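You operate a simulated robot arm through the tools that you are given. There is no shell and no other tool.

You are at the controls of a simulated robot arm. One attempt, no reset.

Task
Soap the blue, white and black nuts, then tighten the one that foams.
Fine: use the soap brush and stand it back in its bottle; shut and bleed that branch before tightening, open it again after; open no other valve, leave the regulator.

Only the result counts: the job must be done as asked and must still hold three seconds after the hand-in. Knocking over, shifting, dropping, spilling or breaking anything else fails it.

Robot
A 7-joint arm with a two-finger parallel gripper, fixed in place. Base frame: the origin is at the foot of the arm, x ahead of it, y to its left, z up; the work surface is at about z = 720. Units: mm, degrees, N and s.
Its first joint turns from -166.0 to 166.0 degrees. Payload 4.4 kg.
Tool frame: the origin (TCP) lies between the finger pads and is the grasp point; the fingertips stand 23 mm ahead of it; z points along the fingers, y is the line along which they close. Largest opening 94 mm; finger width 38, thickness 10; the body of the gripper, 54 by 96 mm, starts 39 mm behind the TCP.
Orientation is that of the tool frame in the base frame, as a unit quaternion [w, x, y, z]. With the fingers straight down and closing along the base's y, the tool's x points along the base's -x, its y along +y and its z along -z.

Tools
- The arm moves only by the tool move_arm. Its argument "targets" is text: rows parted by semicolons, each of 7 numbers parted by spaces: the shift along the tool's x, y, z in mm, then the turn, a rotation vector about the tool's x, y, z in degrees, then the finger opening in mm, from 0 to 94. In form: dx dy dz rx ry rz hand; .... A call has 1 to 20 rows; each row is the pose to reach, as a shift and turn from the pose commanded when the call began, along the tool's axes at that moment. A row lasts 0.2 s, in which the tool goes at most 50 mm and 8.6 degrees; a call with a longer step from one row to the next is refused whole, and so is a gripper value outside its range. Where a pose cannot be reached the arm comes as near as it can. A force on the tool above 40 N (or 10 N above the force at the start of the call, whichever is more), or a blocked arm, ends the call early, and 0.2 s more pass. Each finger travels about 72 mm/s and halts on what it meets, pressing with about 44 N; the grip force reading is that of the motor and also rises with nothing between the fingers. The clock runs only during rows and for 0.2 s after the last one: add rows that repeat a pose to give the fingers time. It gives the time, the measured TCP pose, the force on the tool (base axes), the opening and the grip force at its end, in the units of the frame above (readings bear some noise), with the torque about the TCP (base axes, N m) and any sound that the robot's microphone picked up.
- Cameras (640 x 400 px; columns grow to the right, rows downward): "scene" is fixed at [49.5, -505.8, 1729.3]; the picture's right is [0.75, -0.66, 0.00], its down [-0.30, -0.35, -0.89] and it looks along [0.59, 0.67, -0.46] (base axes); focal length 315 px, centre (320, 200). "wrist" rides on the gripper at [86, 16, -74] in the tool frame; the picture's right is [-0.18, 0.98, 0.00], its down [-0.58, -0.11, -0.81] and it looks along [-0.79, -0.15, 0.59] (tool axes); focal length 243 px, centre (320, 200). There is no depth. A picture from a camera that has moved, and an enlarged one, comes with that camera's place and axes in the base frame and with its lens. The place of the scene camera against the robot may be out by one fixed shift of up to 12 mm in any direction.
- capture(camera): a new picture of that camera. It takes no simulated time.
- inspect(camera, box): a new picture of the part [left, top, right, bottom] of that camera's present view, enlarged. It takes no simulated time.
- job_done(): hands the job in; it is judged then, once.

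Nothing tells you positions but the pictures and the camera data. Unless the task says otherwise, let go and move clear before handing in.

The tools are called after "Emit:" as a command line: name --argument value ..., lists and objects as JSON in quotes. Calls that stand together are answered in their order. move_arm: Moves the arm, as the interface text tells. Its arguments: {"type":"object","properties":{"targets":{"type":"string"}},"required":["targets"]} The other tools are called the same way: capture (camera) takes a picture; inspect (camera, box) takes an enlarged picture of a part of a camera's view; job_done () hands the job in.

At the start:

```text
time: 0.0
tool_pos: [605.7, 309.0, 1339.7]
ee_rot: [0.0, 0.0, 1.0, -0.001]
wrist_force: [-0.5, 0.6, 0.5]
ft_torque: [-0.01, 0.01, 0.0]
opening: 94.1
grip_force: 0.0
```

scene: 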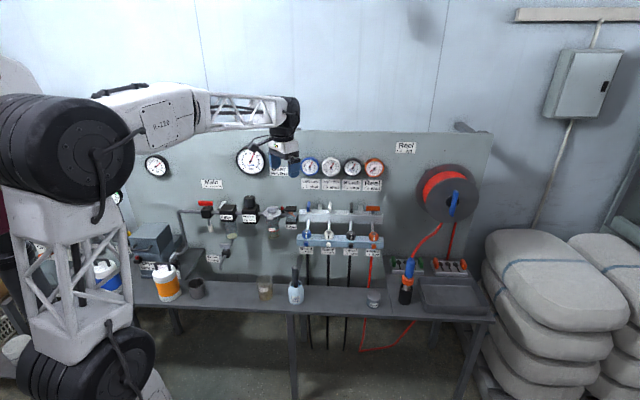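
wrist: 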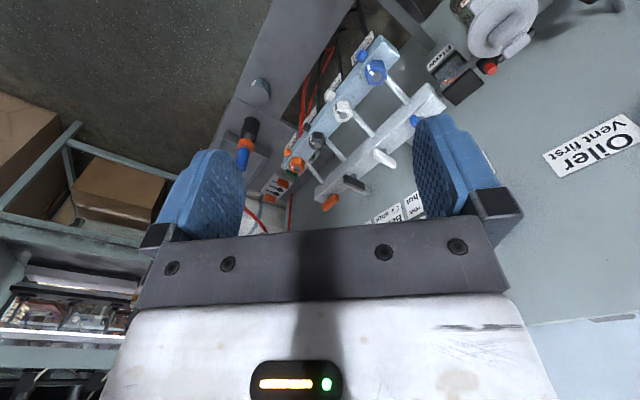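

I see a wall panel with gauges, a manifold with four coloured branches, and a bench with bottles. I'll look closer before moving anything.

Emit:
inspect --camera "scene" --box '[280, 140, 400, 215]'

Emit:
inspect --camera "scene" --box '[280, 195, 400, 270]'

Emit:
inspect --camera "scene" --box '[240, 240, 400, 340]'

Emit:
inspect --camera "scene" --box '[380, 230, 500, 330]'

Emit:
inspect --camera "scene" --box '[120, 160, 300, 310]'

Emit:
inspect --camera "wrist" --box '[220, 0, 460, 230]'

```text
5.33 times, centred on (340, 178) of scene
camera zoom: at [49.5, -505.8, 1729.3], right [0.75, -0.66, 0.0], down [-0.3, -0.35, -0.89], along [0.59, 0.67, -0.46], focal length 1680 px, centre (213, 320)
```

zoom: 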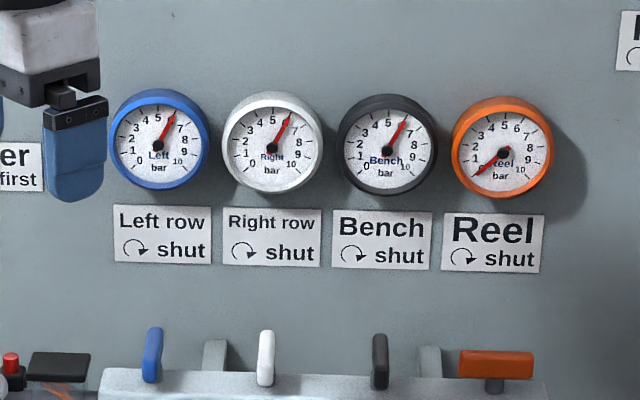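

```text
5.33 times, centred on (340, 232) of scene
camera zoom: at [49.5, -505.8, 1729.3], right [0.75, -0.66, 0.0], down [-0.3, -0.35, -0.89], along [0.59, 0.67, -0.46], focal length 1680 px, centre (213, 27)
```

zoom: 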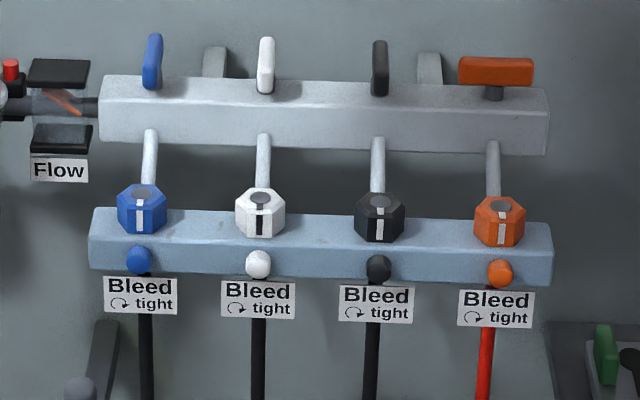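

```text
4.00 times, centred on (320, 290) of scene
camera zoom: at [49.5, -505.8, 1729.3], right [0.75, -0.66, 0.0], down [-0.3, -0.35, -0.89], along [0.59, 0.67, -0.46], focal length 1260 px, centre (320, -160)
```

zoom: 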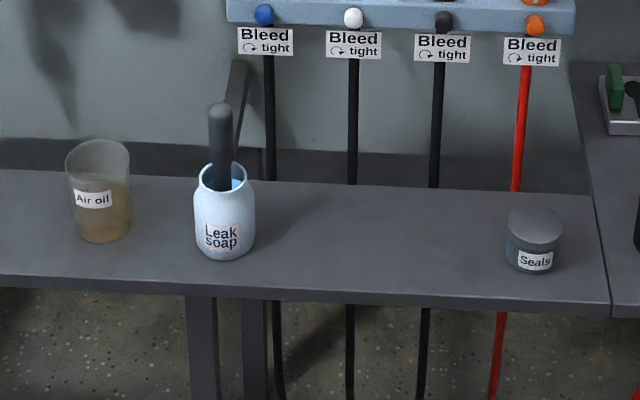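

```text
4.00 times, centred on (440, 280) of scene
camera zoom: at [49.5, -505.8, 1729.3], right [0.75, -0.66, 0.0], down [-0.3, -0.35, -0.89], along [0.59, 0.67, -0.46], focal length 1260 px, centre (-160, -120)
```

zoom: 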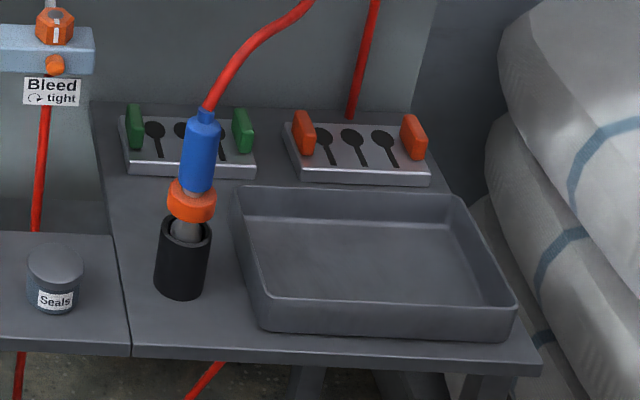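

```text
2.67 times, centred on (210, 235) of scene
camera zoom: at [49.5, -505.8, 1729.3], right [0.75, -0.66, 0.0], down [-0.3, -0.35, -0.89], along [0.59, 0.67, -0.46], focal length 840 px, centre (613, 107)
```

zoom: 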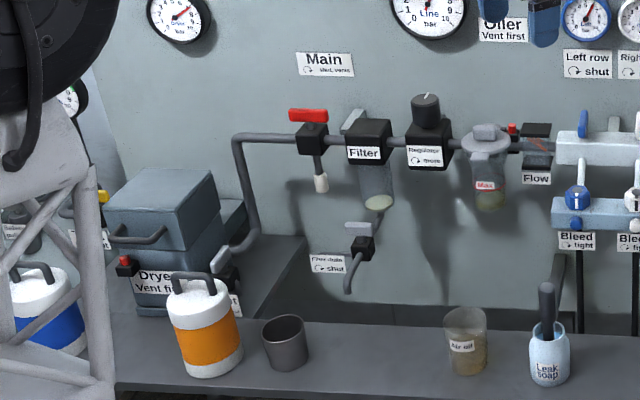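

```text
1.74 times, centred on (340, 115) of wrist
camera zoom: at [519.7, 326.5, 1414.4], right [0.18, 0.98, 0.0], down [0.58, -0.11, 0.81], along [0.79, -0.15, -0.59], focal length 422 px, centre (285, 348)
```

zoom: 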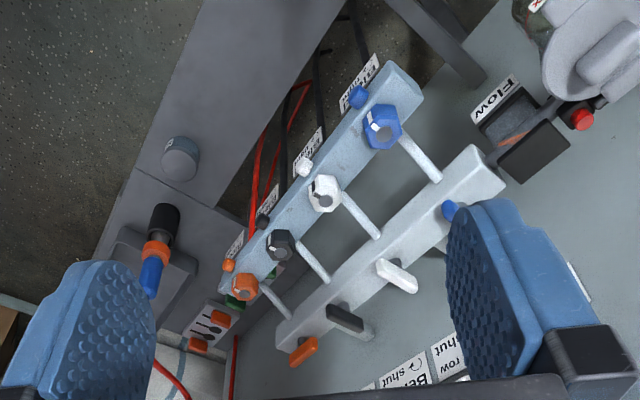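

Emit:
inspect --camera "wrist" --box '[270, 20, 430, 120]'

Emit:
inspect --camera "wrist" --box '[260, 100, 420, 220]'

Emit:
inspect --camera "scene" --box '[295, 200, 345, 260]'

Emit:
inspect --camera "scene" --box '[340, 200, 390, 260]'

```text
4.00 times, centred on (350, 70) of wrist
camera zoom: at [519.7, 326.5, 1414.4], right [0.18, 0.98, 0.0], down [0.58, -0.11, 0.81], along [0.79, -0.15, -0.59], focal length 970 px, centre (200, 720)
```

zoom: 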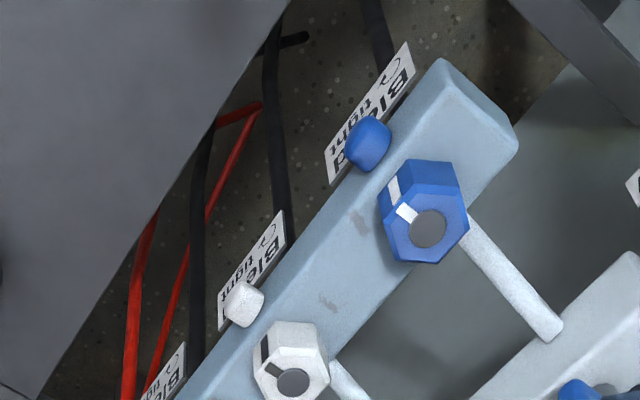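

```text
3.33 times, centred on (340, 160) of wrist
camera zoom: at [519.7, 326.5, 1414.4], right [0.18, 0.98, 0.0], down [0.58, -0.11, 0.81], along [0.79, -0.15, -0.59], focal length 809 px, centre (253, 333)
```

zoom: 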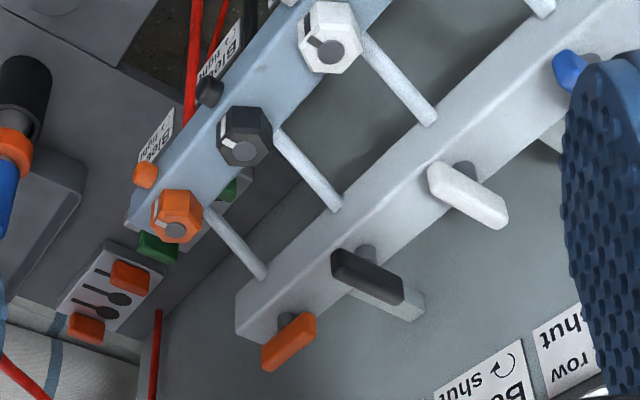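

```text
6.67 times, centred on (320, 230) of scene
camera zoom: at [49.5, -505.8, 1729.3], right [0.75, -0.66, 0.0], down [-0.3, -0.35, -0.89], along [0.59, 0.67, -0.46], focal length 2100 px, centre (320, 0)
```

zoom: 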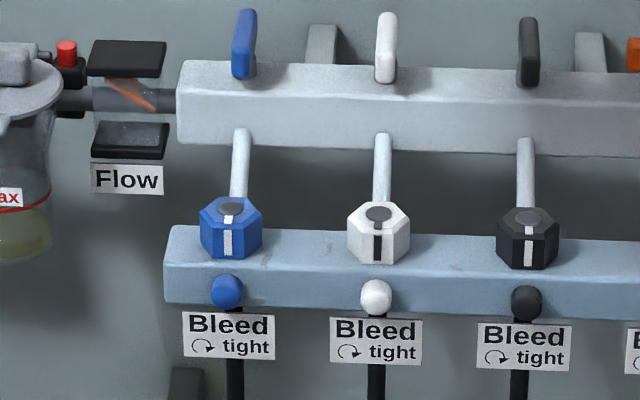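

```text
6.67 times, centred on (365, 230) of scene
camera zoom: at [49.5, -505.8, 1729.3], right [0.75, -0.66, 0.0], down [-0.3, -0.35, -0.89], along [0.59, 0.67, -0.46], focal length 2100 px, centre (20, 0)
```

zoom: 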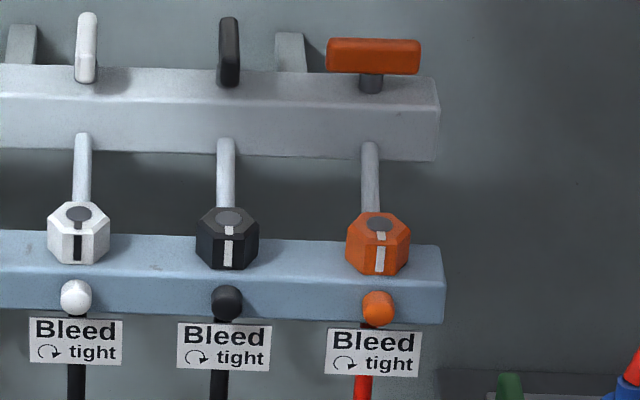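

I see vertical-axis hex nuts on the lower block (about 95 mm apart, running along a wall set at roughly 45°), T-handle valves on the upper block behind them, and bleed knobs on the lower block's front. I'll turn the hand to face the wall and bring the wrist camera closer for a better look.

Emit:
move_arm --targets "-12.7 -12.2 30 0 0 -7.33 94; -25.3 -24.3 60 0 0 -14.67 94; -38 -36.5 90 0 0 -22 94; -50.7 -48.7 120 0 0 -29.33 94; -63.3 -60.8 150 0 0 -36.67 94; -76 -73 180 0 0 -44 94; -76 -73 180 0 0 -44 94"

Emit:
capture --camera "wrist"

Emit:
capture --camera "scene"

```text
time: 1.6
tool_pos: [683.6, 237.2, 1161.2]
ee_rot: [0.0, -0.376, 0.927, 0.0]
wrist_force: [0.2, -0.4, 0.3]
ft_torque: [0.0, 0.04, -0.01]
opening: 93.9
grip_force: 0.0
```

```text
taken
camera wrist: at [609.3, 188.7, 1235.0], right [-0.55, 0.83, 0.0], down [0.49, 0.33, 0.81], along [0.67, 0.44, -0.59], focal length 243 px, centre (320, 200)
```

wrist: 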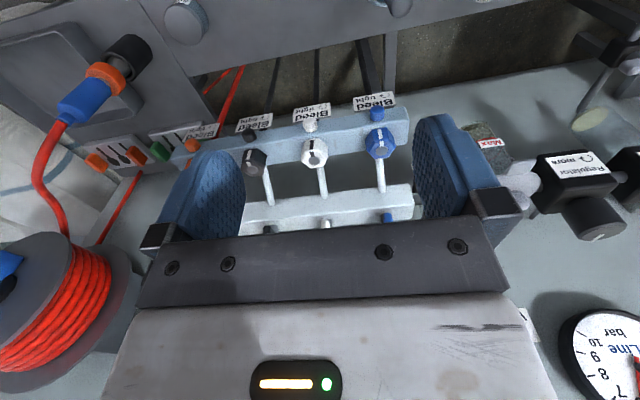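

```text
taken
```

scene: 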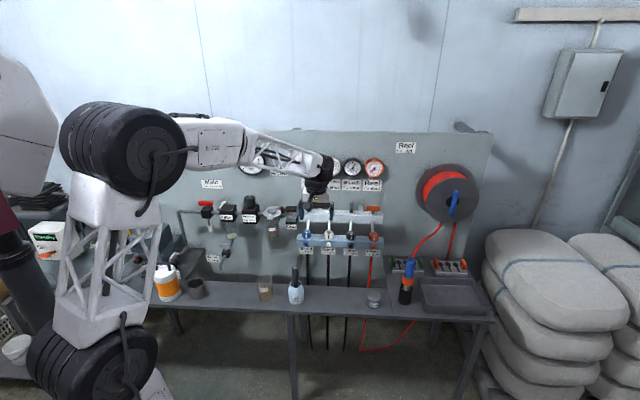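

Emit:
inspect --camera "wrist" --box '[225, 80, 425, 240]'

Emit:
inspect --camera "scene" --box '[270, 190, 400, 270]'

```text
2.50 times, centred on (325, 160) of wrist
camera zoom: at [609.3, 188.7, 1235.0], right [-0.55, 0.83, 0.0], down [0.49, 0.33, 0.81], along [0.67, 0.44, -0.59], focal length 606 px, centre (308, 300)
```

zoom: 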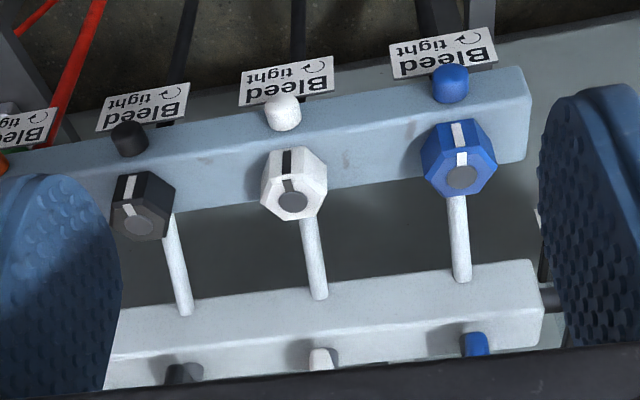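

```text
4.92 times, centred on (335, 230) of scene
camera zoom: at [49.5, -505.8, 1729.3], right [0.75, -0.66, 0.0], down [-0.3, -0.35, -0.89], along [0.59, 0.67, -0.46], focal length 1551 px, centre (246, 52)
```

zoom: 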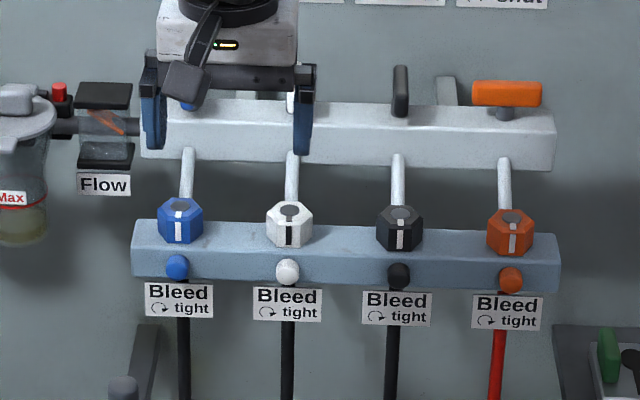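

The nuts all carry their stripe toward the front, the tubes run back from each nut to the upper block, and the hand-camera is a physical block on the gripper's front side. Next I'll move the wrist camera to look down at the soap bottle and brush.

Emit:
move_arm --targets "32.5 29 5 0 0 0 94; 65 58 10 0 0 0 94; 97.5 87 14 0 0 0 94; 130 116 19 0 0 0 94; 130 116 19 0 0 0 94"

Emit:
capture --camera "wrist"

Emit:
inspect --camera "wrist" --box '[240, 30, 400, 190]'

Emit:
inspect --camera "scene" --box '[270, 255, 320, 310]'

```text
time: 2.8
tool_pos: [507.9, 227.8, 1141.0]
ee_rot: [0.0, -0.374, 0.927, 0.0]
wrist_force: [0.2, 0.0, 0.2]
ft_torque: [0.05, 0.01, -0.02]
opening: 94.2
grip_force: 0.1
```

```text
taken
camera wrist: at [435.3, 179.9, 1215.5], right [-0.55, 0.83, 0.0], down [0.49, 0.33, 0.81], along [0.67, 0.44, -0.59], focal length 243 px, centre (320, 200)
```

wrist: 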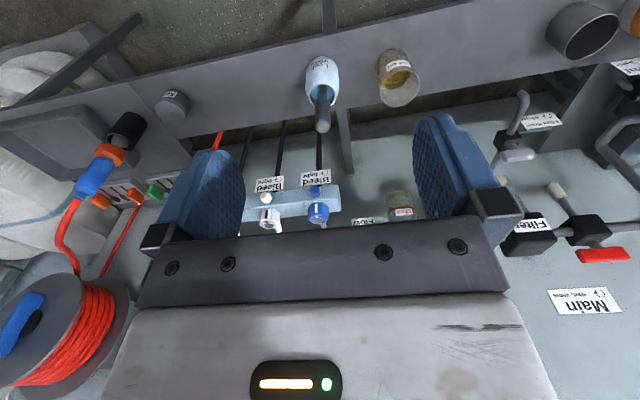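

```text
2.50 times, centred on (320, 110) of wrist
camera zoom: at [435.3, 179.9, 1215.5], right [-0.55, 0.83, 0.0], down [0.49, 0.33, 0.81], along [0.67, 0.44, -0.59], focal length 606 px, centre (320, 425)
```

zoom: 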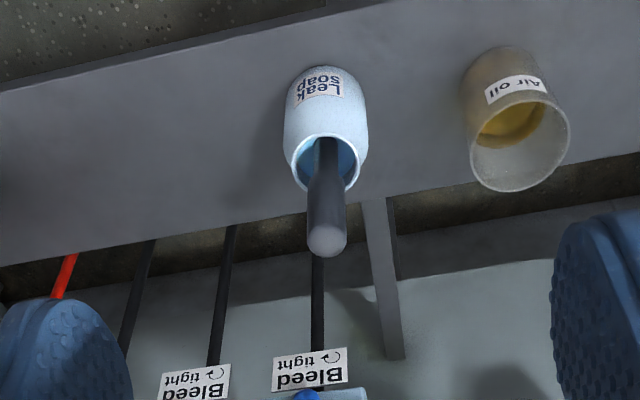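

```text
7.27 times, centred on (295, 282) of scene
camera zoom: at [49.5, -505.8, 1729.3], right [0.75, -0.66, 0.0], down [-0.3, -0.35, -0.89], along [0.59, 0.67, -0.46], focal length 2291 px, centre (502, -400)
```

zoom: 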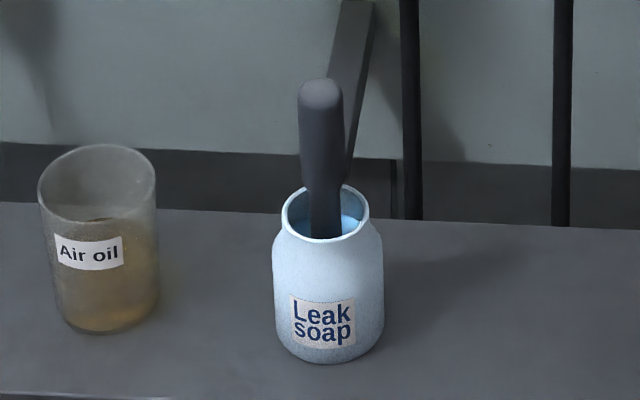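

The brush handle stands nearly vertical, its top at about (643, 324, 880), with the bottle rim at about z 787. I'll move to hover above it with the fingers open and check alignment.

Emit:
move_arm --targets "-27.3 -4.1 30 0 0 0 94; -54.7 -8.2 60 0 0 0 94; -82 -12.2 90 0 0 0 94; -109.3 -16.3 120 0 0 0 80; -136.7 -20.4 150 0 0 0 70; -164 -24.5 181 0 0 0 70; -164 -24.5 181 0 0 0 70"

Emit:
capture --camera "wrist"

Emit:
inspect --camera "scene" --box '[260, 220, 340, 310]'

```text
time: 4.4
tool_pos: [644.7, 325.7, 959.2]
ee_rot: [0.001, -0.375, 0.927, 0.0]
wrist_force: [0.6, -0.1, 0.3]
ft_torque: [-0.01, -0.01, -0.01]
opening: 69.9
grip_force: 0.1
```

```text
taken
camera wrist: at [570.8, 277.4, 1033.9], right [-0.55, 0.83, 0.0], down [0.49, 0.33, 0.81], along [0.67, 0.44, -0.59], focal length 243 px, centre (320, 200)
```

wrist: 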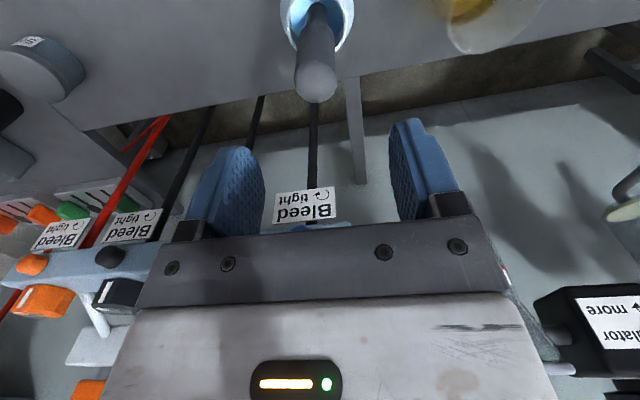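

```text
4.44 times, centred on (300, 265) of scene
camera zoom: at [49.5, -505.8, 1729.3], right [0.75, -0.66, 0.0], down [-0.3, -0.35, -0.89], along [0.59, 0.67, -0.46], focal length 1400 px, centre (409, -89)
```

zoom: 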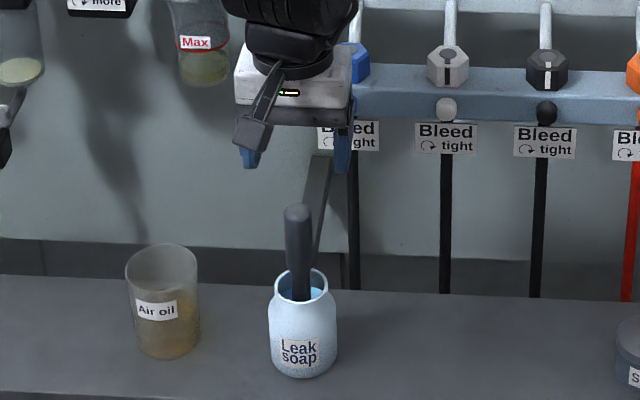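

The brush sits centred between the fingers, within about 3 mm. I'll go down onto the handle and close.

Emit:
move_arm --targets "3 0 33 0 0 0 70; 3 0 66 0 0 0 70; 3 0 98 0 0 0 70; 3 0 98 0 0 0 40; 3 0 98 0 0 0 15; 3 0 98 0 0 0 10; 3 0 98 0 0 0 10"

Emit:
capture --camera "wrist"

Emit:
inspect --camera "scene" --box '[260, 220, 340, 310]'

```text
time: 6.0
tool_pos: [642.5, 322.7, 863.1]
ee_rot: [0.0, -0.374, 0.927, 0.0]
wrist_force: [0.4, 0.1, 0.0]
ft_torque: [-0.01, 0.06, -0.01]
opening: 24.9
grip_force: 43.8
```

```text
taken
camera wrist: at [569.1, 275.4, 936.7], right [-0.55, 0.83, 0.0], down [0.49, 0.33, 0.81], along [0.67, 0.44, -0.59], focal length 243 px, centre (320, 200)
```

wrist: 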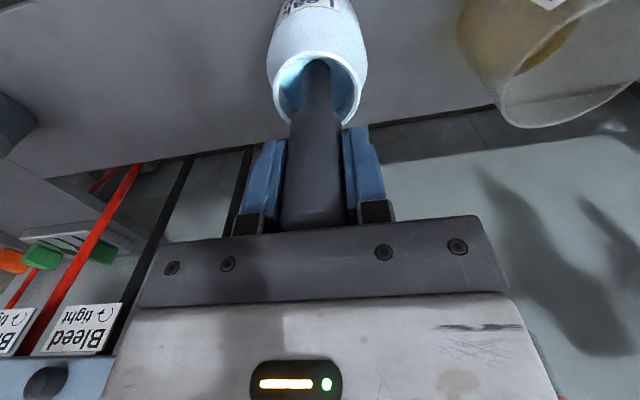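

```text
4.44 times, centred on (300, 265) of scene
camera zoom: at [49.5, -505.8, 1729.3], right [0.75, -0.66, 0.0], down [-0.3, -0.35, -0.89], along [0.59, 0.67, -0.46], focal length 1400 px, centre (409, -89)
```

zoom: 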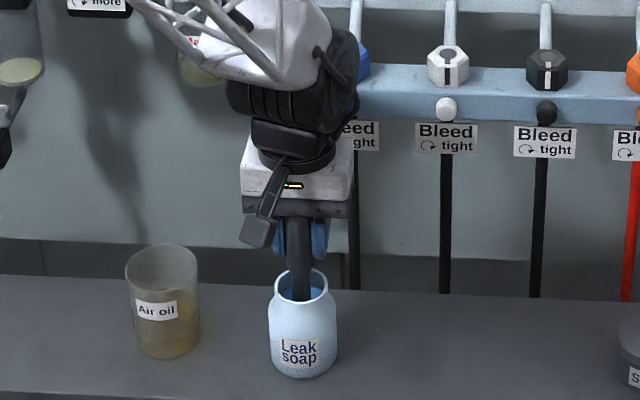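

The brush is gripped (opening 24.9 mm, 44 N). I'll lift it straight up out of the bottle.

Emit:
move_arm --targets "0 0 -20 0 0 0 10; 0 0 -50 0 0 0 10; 0 0 -80 0 0 0 10; 0 0 -115 0 0 0 10; 0 0 -155 0 0 0 10; 0 0 -190 0 0 0 10; 0 0 -190 0 0 0 10"

Emit:
capture --camera "wrist"

Emit:
inspect --camera "scene" --box '[250, 180, 350, 310]'

```text
time: 7.6
tool_pos: [639.9, 323.7, 1052.1]
ee_rot: [0.0, -0.375, 0.927, 0.0]
wrist_force: [1.1, 0.1, 0.5]
ft_torque: [0.01, 0.01, 0.0]
opening: 24.4
grip_force: 43.7
```

```text
taken
camera wrist: at [566.9, 276.4, 1126.1], right [-0.55, 0.83, 0.0], down [0.49, 0.33, 0.81], along [0.67, 0.44, -0.59], focal length 243 px, centre (320, 200)
```

wrist: 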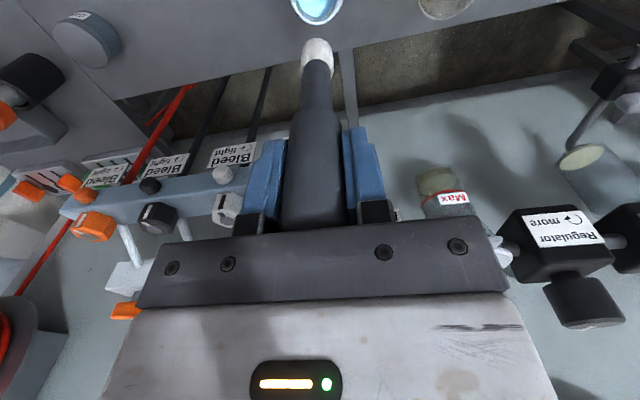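

```text
3.08 times, centred on (300, 245) of scene
camera zoom: at [49.5, -505.8, 1729.3], right [0.75, -0.66, 0.0], down [-0.3, -0.35, -0.89], along [0.59, 0.67, -0.46], focal length 969 px, centre (382, 62)
```

zoom: 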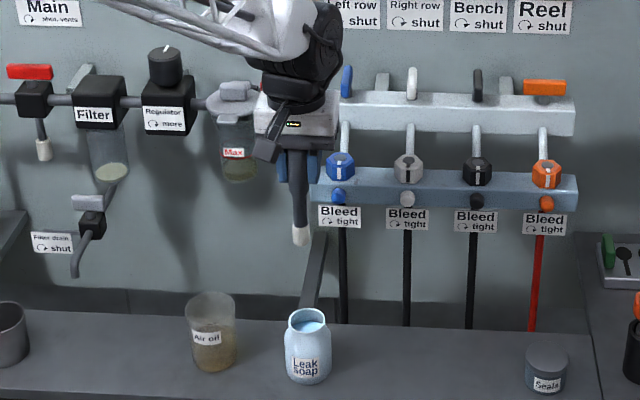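

The brush is out with its white bristle tip roughly 137 mm below the grip point. I'll rise and carry it above the blue nut, at about (756, 389) with its top at z≈979.

Emit:
move_arm --targets "0 0 -49 0 0 0 10; 0 0 -98 0 0 0 10; -41.4 -11.4 -98 0 0 0 10; -82.9 -22.8 -98 0 0 0 10; -124.3 -34.2 -98 0 0 0 10; -124.3 -34.2 -98 0 0 0 10"

Emit:
capture --camera "wrist"

Emit:
inspect --camera "scene" --box '[270, 180, 350, 260]'

```text
time: 9.0
tool_pos: [753.1, 385.5, 1148.0]
ee_rot: [0.0, -0.375, 0.927, 0.0]
wrist_force: [0.6, 0.2, -1.2]
ft_torque: [0.0, -0.01, -0.01]
opening: 24.3
grip_force: 43.5
```

```text
taken
camera wrist: at [680.9, 337.9, 1222.8], right [-0.55, 0.83, 0.0], down [0.49, 0.33, 0.81], along [0.67, 0.44, -0.59], focal length 243 px, centre (320, 200)
```

wrist: 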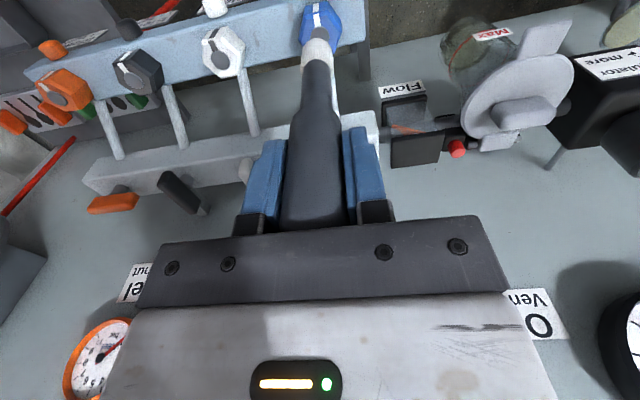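

```text
5.00 times, centred on (310, 220) of scene
camera zoom: at [49.5, -505.8, 1729.3], right [0.75, -0.66, 0.0], down [-0.3, -0.35, -0.89], along [0.59, 0.67, -0.46], focal length 1575 px, centre (370, 100)
```

zoom: 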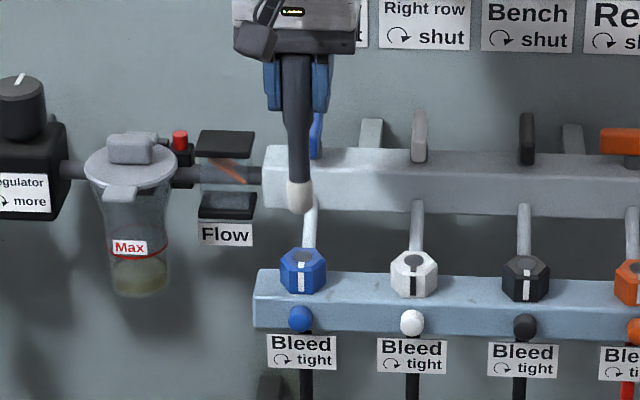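

Emit:
inspect --camera "wrist" --box '[270, 0, 370, 70]'

```text
5.71 times, centred on (320, 35) of wrist
camera zoom: at [680.9, 337.9, 1222.8], right [-0.55, 0.83, 0.0], down [0.49, 0.33, 0.81], along [0.67, 0.44, -0.59], focal length 1386 px, centre (320, 1143)
```

zoom: 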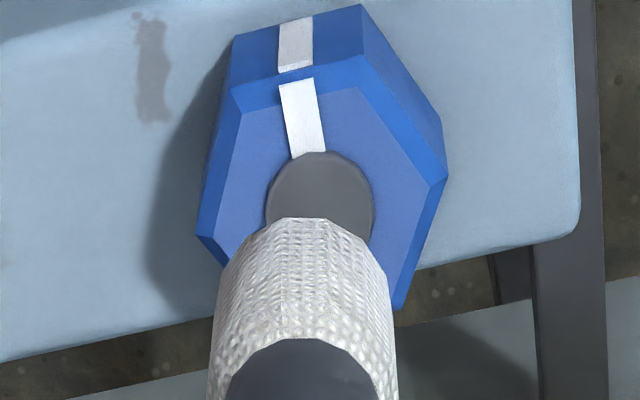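

The brush tip is directly over the blue nut, about 33 mm above it. I'll lower it most of the way and look again.

Emit:
move_arm --targets "0 0 15 0 0 0 10; 0 0 28 0 0 0 10; 0 0 28 0 0 0 10"

Emit:
inspect --camera "wrist" --box '[270, 0, 370, 70]'

Emit:
inspect --camera "scene" --box '[285, 210, 335, 260]'

```text
time: 9.8
tool_pos: [754.5, 387.3, 1121.1]
ee_rot: [0.0, -0.375, 0.927, 0.0]
wrist_force: [0.2, -0.2, -0.7]
ft_torque: [-0.01, 0.0, 0.01]
opening: 24.4
grip_force: 44.2
```

```text
5.71 times, centred on (320, 35) of wrist
camera zoom: at [680.5, 338.0, 1195.5], right [-0.55, 0.83, 0.0], down [0.49, 0.33, 0.81], along [0.67, 0.44, -0.59], focal length 1386 px, centre (320, 1143)
```

zoom: 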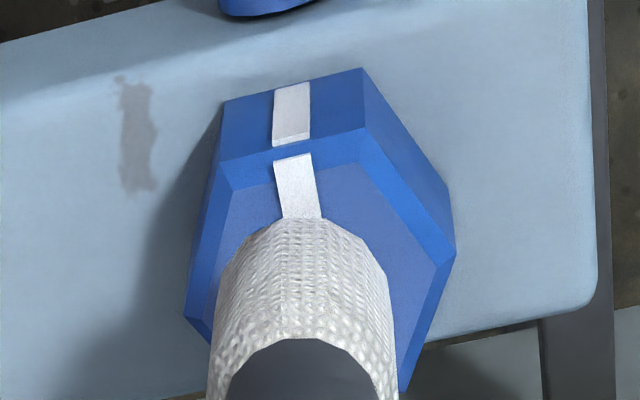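

```text
8.00 times, centred on (310, 235) of scene
camera zoom: at [49.5, -505.8, 1729.3], right [0.75, -0.66, 0.0], down [-0.3, -0.35, -0.89], along [0.59, 0.67, -0.46], focal length 2520 px, centre (400, -80)
```

zoom: 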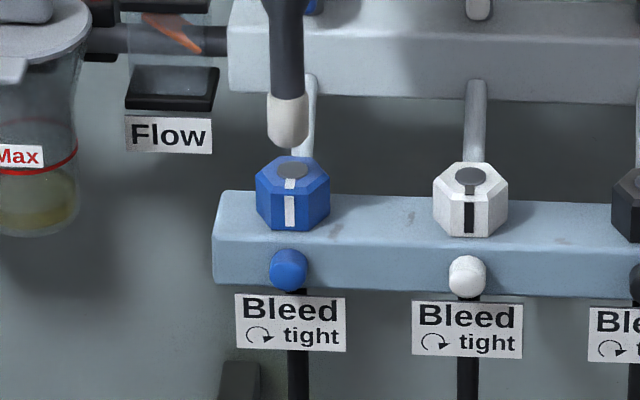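

The tip is now about 10–15 mm above the blue nut. I'll come down slowly until I feel contact.

Emit:
move_arm --targets "0 0 3 0 0 0 10; 0 0 6 0 0 0 10; 0 0 8 0 0 0 10; 0 0 9 0 0 0 10; 0 0 9 0 0 0 10"

Emit:
inspect --camera "wrist" --box '[270, 0, 370, 70]'

Emit:
inspect --camera "scene" --box '[285, 210, 335, 260]'

```text
time: 11.0
tool_pos: [754.4, 386.0, 1113.7]
ee_rot: [-0.001, -0.374, 0.927, -0.001]
wrist_force: [0.3, 0.0, -0.5]
ft_torque: [-0.01, 0.04, -0.01]
opening: 24.3
grip_force: 43.9
```

```text
5.71 times, centred on (320, 35) of wrist
camera zoom: at [680.8, 338.3, 1187.4], right [-0.55, 0.83, 0.0], down [0.49, 0.33, 0.81], along [0.67, 0.44, -0.59], focal length 1386 px, centre (320, 1143)
```

zoom: 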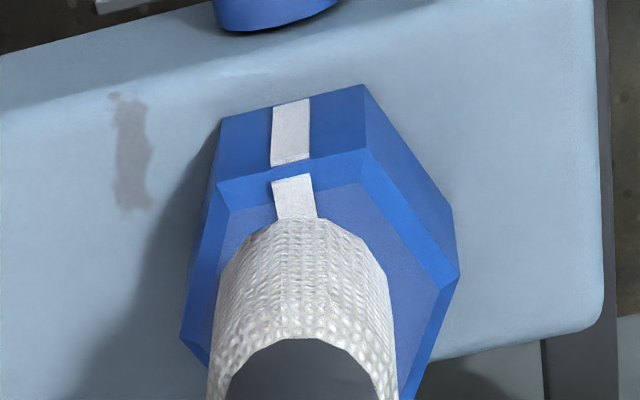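

```text
8.00 times, centred on (310, 235) of scene
camera zoom: at [49.5, -505.8, 1729.3], right [0.75, -0.66, 0.0], down [-0.3, -0.35, -0.89], along [0.59, 0.67, -0.46], focal length 2520 px, centre (400, -80)
```

zoom: 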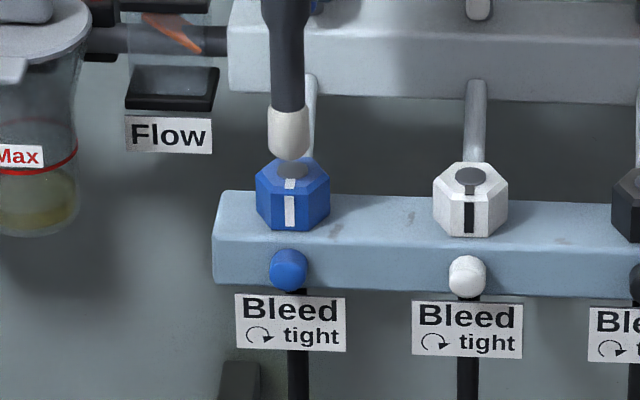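

Emit:
move_arm --targets "0 0 2 0 0 0 10; 0 0 4 0 0 0 10; 0 0 5 0 0 0 10; 0 0 6 0 0 0 10; 0 0 6 0 0 0 10"

Emit:
inspect --camera "wrist" --box '[270, 0, 370, 70]'

Emit:
inspect --camera "scene" --box '[285, 210, 335, 260]'

```text
time: 12.2
tool_pos: [753.5, 386.2, 1107.3]
ee_rot: [0.001, -0.374, 0.927, 0.0]
wrist_force: [0.0, -0.5, 0.3]
ft_torque: [0.01, 0.01, 0.0]
opening: 24.6
grip_force: 43.9
```

```text
5.71 times, centred on (320, 35) of wrist
camera zoom: at [680.7, 337.9, 1181.1], right [-0.55, 0.83, 0.0], down [0.49, 0.33, 0.81], along [0.67, 0.44, -0.59], focal length 1386 px, centre (320, 1143)
```

zoom: 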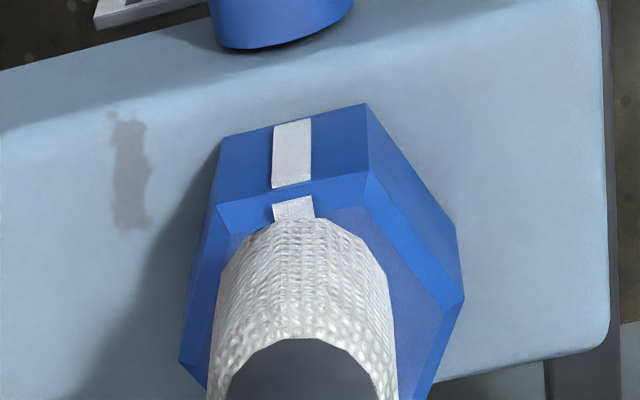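

```text
8.00 times, centred on (310, 235) of scene
camera zoom: at [49.5, -505.8, 1729.3], right [0.75, -0.66, 0.0], down [-0.3, -0.35, -0.89], along [0.59, 0.67, -0.46], focal length 2520 px, centre (400, -80)
```

zoom: 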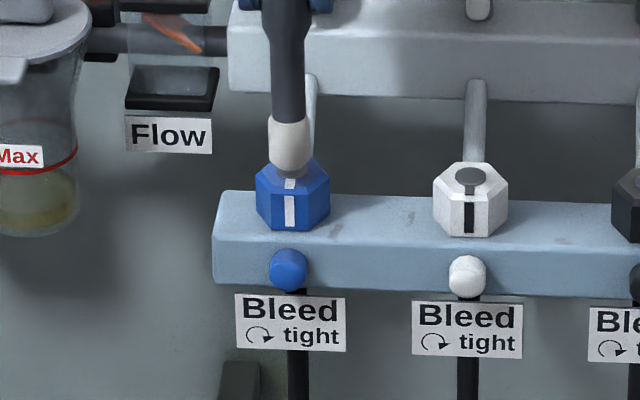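

Emit:
move_arm --targets "0 0 1.5 0 0 0 10; 0 0 3 0 0 0 10; 0 0 4.5 0 0 0 10; 0 0 4.5 0 0 0 10"

Emit:
inspect --camera "wrist" --box '[270, 0, 370, 70]'

Emit:
inspect --camera "scene" --box '[285, 210, 335, 260]'

```text
time: 13.2
tool_pos: [754.2, 386.4, 1101.4]
ee_rot: [0.0, -0.375, 0.927, 0.0]
wrist_force: [0.8, -0.6, -1.0]
ft_torque: [0.0, 0.01, -0.01]
opening: 24.4
grip_force: 44.6
```

```text
5.71 times, centred on (320, 35) of wrist
camera zoom: at [680.9, 337.9, 1176.4], right [-0.55, 0.83, 0.0], down [0.49, 0.33, 0.81], along [0.67, 0.44, -0.59], focal length 1386 px, centre (320, 1143)
```

zoom: 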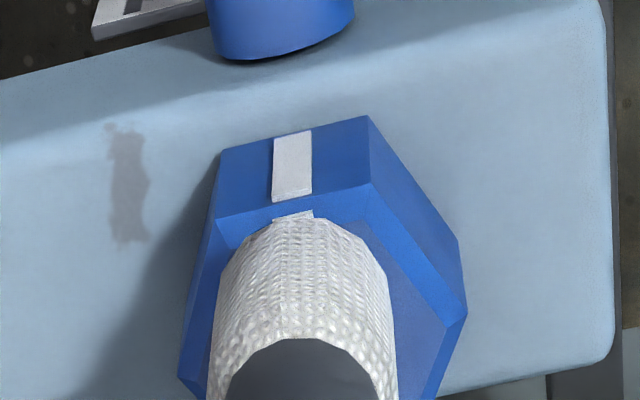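

```text
8.00 times, centred on (310, 235) of scene
camera zoom: at [49.5, -505.8, 1729.3], right [0.75, -0.66, 0.0], down [-0.3, -0.35, -0.89], along [0.59, 0.67, -0.46], focal length 2520 px, centre (400, -80)
```

zoom: 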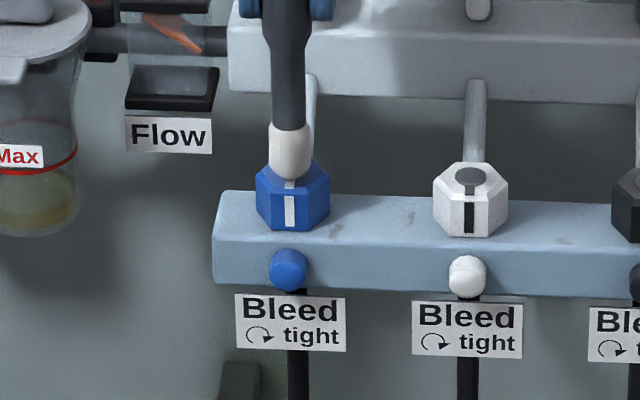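

Emit:
move_arm --targets "0 0 1 0 0 0 10; 0 0 2 0 0 0 10; 0 0 3 0 0 0 10; 0 0 4 0 0 0 10; 0 0 4 0 0 0 10"

Emit:
inspect --camera "wrist" --box '[270, 0, 370, 70]'

Emit:
inspect --camera "scene" --box '[285, 210, 335, 260]'

```text
time: 14.4
tool_pos: [753.7, 385.8, 1098.6]
ee_rot: [0.0, -0.375, 0.927, 0.0]
wrist_force: [0.2, 0.8, -1.0]
ft_torque: [-0.03, -0.02, -0.01]
opening: 24.4
grip_force: 44.0
```

```text
5.71 times, centred on (320, 35) of wrist
camera zoom: at [680.8, 337.5, 1172.9], right [-0.55, 0.83, 0.0], down [0.49, 0.33, 0.81], along [0.67, 0.44, -0.59], focal length 1386 px, centre (320, 1143)
```

zoom: 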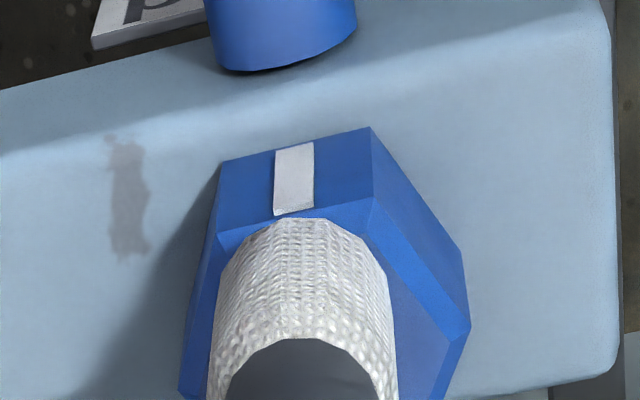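

```text
8.00 times, centred on (310, 235) of scene
camera zoom: at [49.5, -505.8, 1729.3], right [0.75, -0.66, 0.0], down [-0.3, -0.35, -0.89], along [0.59, 0.67, -0.46], focal length 2520 px, centre (400, -80)
```

zoom: 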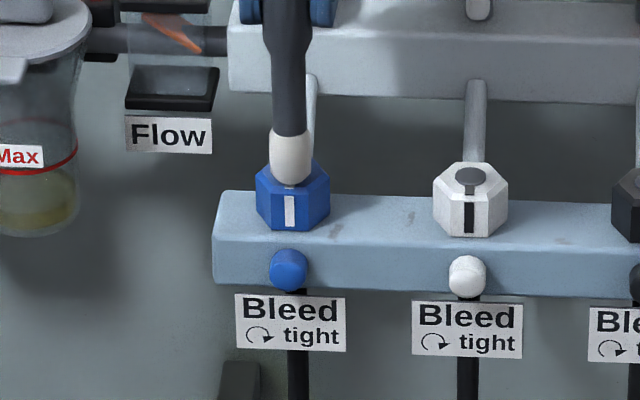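

Emit:
move_arm --targets "0 0 1 0 0 0 10; 0 0 2 0 0 0 10; 0 0 3 0 0 0 10; 0 0 4 0 0 0 10; 0 0 4 0 0 0 10"

Emit:
inspect --camera "wrist" --box '[270, 0, 370, 70]'

Emit:
inspect --camera "scene" --box '[285, 210, 335, 260]'

```text
time: 15.6
tool_pos: [753.6, 386.2, 1095.3]
ee_rot: [0.0, -0.375, 0.927, 0.0]
wrist_force: [-0.1, 0.0, -0.2]
ft_torque: [0.02, 0.01, -0.02]
opening: 24.5
grip_force: 44.2
```

```text
5.71 times, centred on (320, 35) of wrist
camera zoom: at [680.6, 338.0, 1169.5], right [-0.55, 0.83, 0.0], down [0.49, 0.33, 0.81], along [0.67, 0.44, -0.59], focal length 1386 px, centre (320, 1143)
```

zoom: 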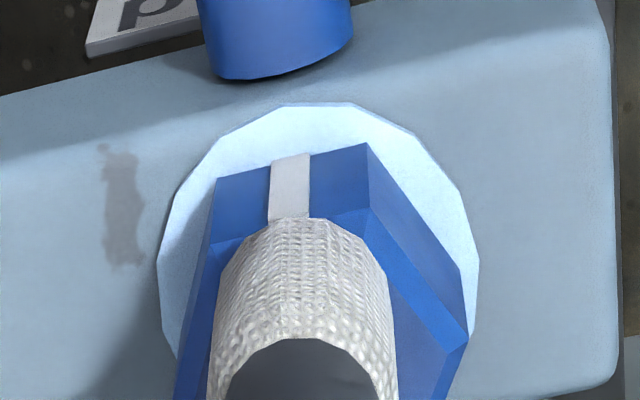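

```text
8.00 times, centred on (310, 235) of scene
camera zoom: at [49.5, -505.8, 1729.3], right [0.75, -0.66, 0.0], down [-0.3, -0.35, -0.89], along [0.59, 0.67, -0.46], focal length 2520 px, centre (400, -80)
```

zoom: 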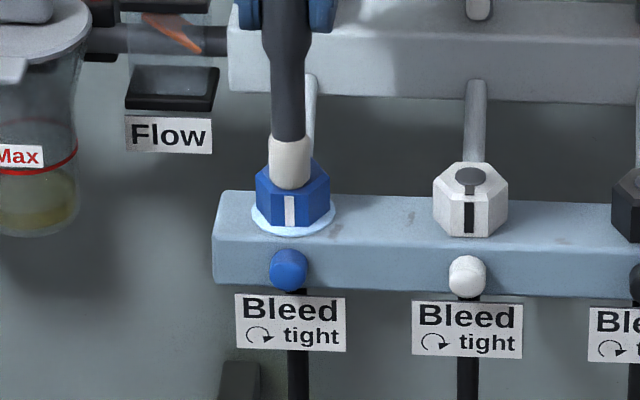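

A soap film just appeared around the blue nut, at TCP z≈1095, without any force. I'll lift, look at it, then move on to the white nut.

Emit:
move_arm --targets "0 0 -20 0 0 0 10; 0 0 -40 0 0 0 10; -0.8 -48.2 -40 0 0 0 10; -1.6 -96.4 -40 0 0 0 10; -1.6 -96.4 -40 0 0 0 10"

Emit:
inspect --camera "wrist" --box '[270, 0, 370, 70]'

Emit:
inspect --camera "scene" --box '[285, 200, 365, 260]'

```text
time: 16.8
tool_pos: [824.1, 315.8, 1135.3]
ee_rot: [0.0, -0.374, 0.927, -0.001]
wrist_force: [-0.1, 0.6, -0.7]
ft_torque: [0.0, -0.03, 0.01]
opening: 24.2
grip_force: 43.6
```

```text
5.71 times, centred on (320, 35) of wrist
camera zoom: at [749.8, 267.9, 1209.4], right [-0.55, 0.83, 0.0], down [0.49, 0.33, 0.81], along [0.67, 0.44, -0.59], focal length 1386 px, centre (320, 1143)
```

zoom: 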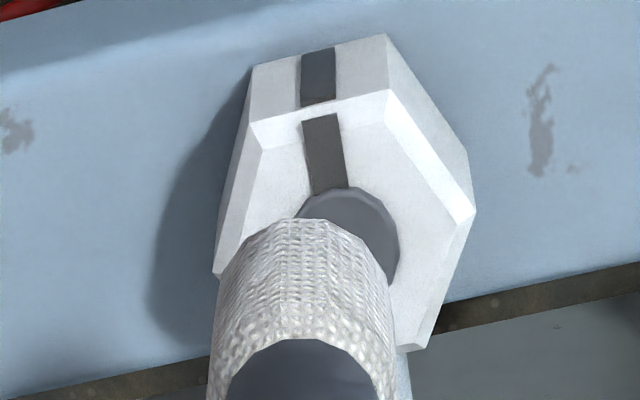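

```text
6.67 times, centred on (325, 230) of scene
camera zoom: at [49.5, -505.8, 1729.3], right [0.75, -0.66, 0.0], down [-0.3, -0.35, -0.89], along [0.59, 0.67, -0.46], focal length 2100 px, centre (287, 0)
```

zoom: 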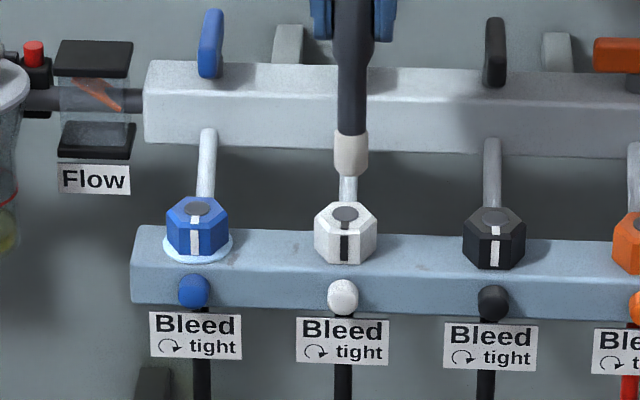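

Emit:
move_arm --targets "0 4 15 0 0 0 10; 0 4 30 0 0 0 10; 0 4 36 0 0 0 10; 0 4 38 0 0 0 10; 0 4 40 0 0 0 10; 0 4 40 0 0 0 10; 0 4 40 0 0 0 10"

Emit:
inspect --camera "wrist" --box '[270, 0, 370, 70]'

Emit:
inspect --camera "scene" --box '[285, 200, 365, 260]'

```text
time: 18.4
tool_pos: [819.5, 320.0, 1095.0]
ee_rot: [0.0, -0.376, 0.927, 0.0]
wrist_force: [-0.1, 0.4, 7.1]
ft_torque: [0.09, 0.0, -0.02]
opening: 24.4
grip_force: 44.0
```

```text
5.71 times, centred on (320, 35) of wrist
camera zoom: at [746.5, 272.0, 1169.3], right [-0.55, 0.83, 0.0], down [0.49, 0.33, 0.81], along [0.67, 0.44, -0.59], focal length 1386 px, centre (320, 1143)
```

zoom: 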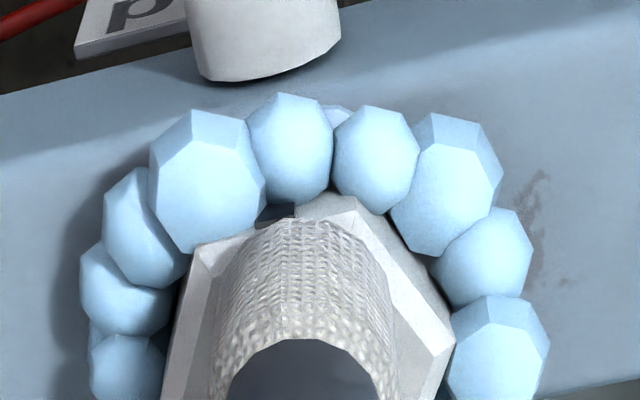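

```text
6.67 times, centred on (325, 230) of scene
camera zoom: at [49.5, -505.8, 1729.3], right [0.75, -0.66, 0.0], down [-0.3, -0.35, -0.89], along [0.59, 0.67, -0.46], focal length 2100 px, centre (287, 0)
```

zoom: 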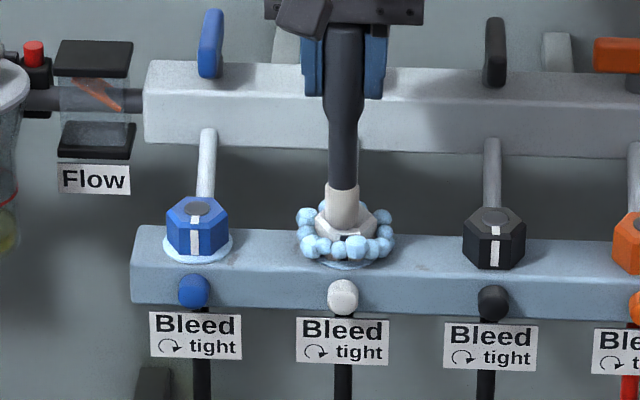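

The white nut is foaming, so it is the leaker, and I felt light contact (7 N) at TCP z≈1095. I still have to soap the black nut, so I'll lift and move over to it.

Emit:
move_arm --targets "0 0 -20 0 0 0 10; 0 0 -42 0 0 0 10; -0.8 -46.2 -42 0 0 0 10; -1.6 -92.5 -42 0 0 0 10; -1.6 -92.5 -42 0 0 0 10"

Emit:
inspect --camera "wrist" --box '[270, 0, 370, 70]'

Emit:
inspect --camera "scene" --box '[300, 200, 380, 260]'

```text
time: 19.6
tool_pos: [884.2, 255.4, 1136.2]
ee_rot: [0.001, -0.375, 0.927, 0.0]
wrist_force: [0.5, 0.0, -0.6]
ft_torque: [-0.03, 0.0, 0.04]
opening: 24.6
grip_force: 44.3
```

```text
5.71 times, centred on (320, 35) of wrist
camera zoom: at [811.8, 207.0, 1210.4], right [-0.55, 0.83, 0.0], down [0.49, 0.33, 0.81], along [0.67, 0.44, -0.59], focal length 1386 px, centre (320, 1143)
```

zoom: 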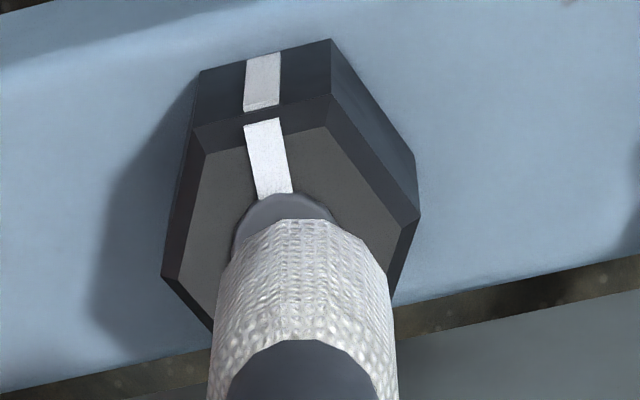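

```text
6.67 times, centred on (340, 230) of scene
camera zoom: at [49.5, -505.8, 1729.3], right [0.75, -0.66, 0.0], down [-0.3, -0.35, -0.89], along [0.59, 0.67, -0.46], focal length 2100 px, centre (187, 0)
```

zoom: 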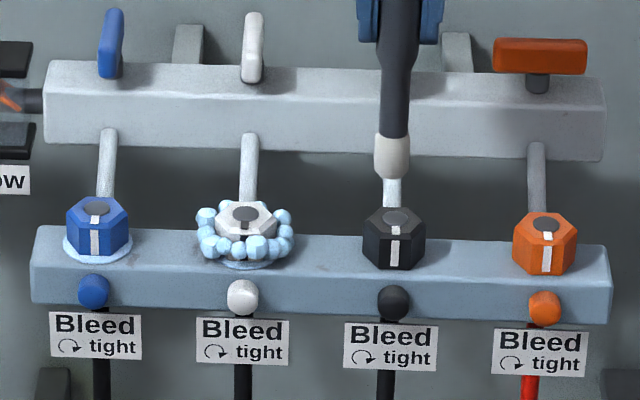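

Emit:
move_arm --targets "0 -3 15 0 0 0 10; 0 -3 30 0 0 0 10; 0 -3 37 0 0 0 10; 0 -3 39 0 0 0 10; 0 -3 41 0 0 0 10; 0 -3 42 0 0 0 10; 0 -3 42 0 0 0 10"

Emit:
inspect --camera "wrist" --box '[270, 0, 370, 70]'

Emit:
inspect --camera "scene" --box '[300, 200, 380, 260]'

```text
time: 21.2
tool_pos: [887.1, 253.4, 1095.4]
ee_rot: [0.001, -0.375, 0.927, 0.0]
wrist_force: [-0.5, -0.6, 7.1]
ft_torque: [-0.26, 0.03, 0.01]
opening: 24.2
grip_force: 44.2
```

```text
5.71 times, centred on (320, 35) of wrist
camera zoom: at [814.0, 204.7, 1169.3], right [-0.55, 0.83, 0.0], down [0.49, 0.33, 0.81], along [0.67, 0.44, -0.59], focal length 1386 px, centre (320, 1143)
```

zoom: 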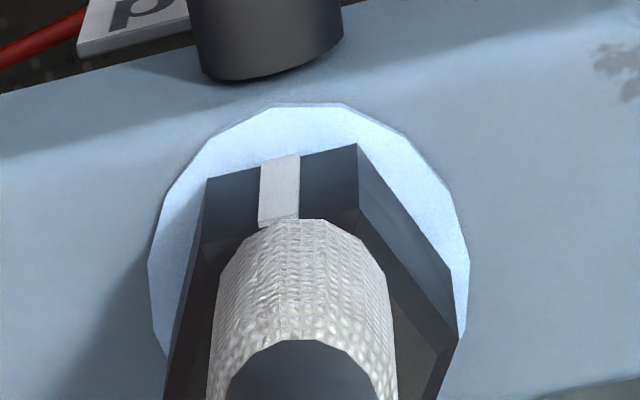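

```text
6.67 times, centred on (340, 230) of scene
camera zoom: at [49.5, -505.8, 1729.3], right [0.75, -0.66, 0.0], down [-0.3, -0.35, -0.89], along [0.59, 0.67, -0.46], focal length 2100 px, centre (187, 0)
```

zoom: 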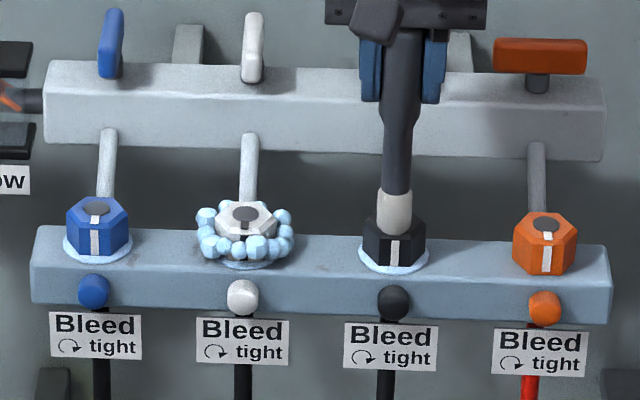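

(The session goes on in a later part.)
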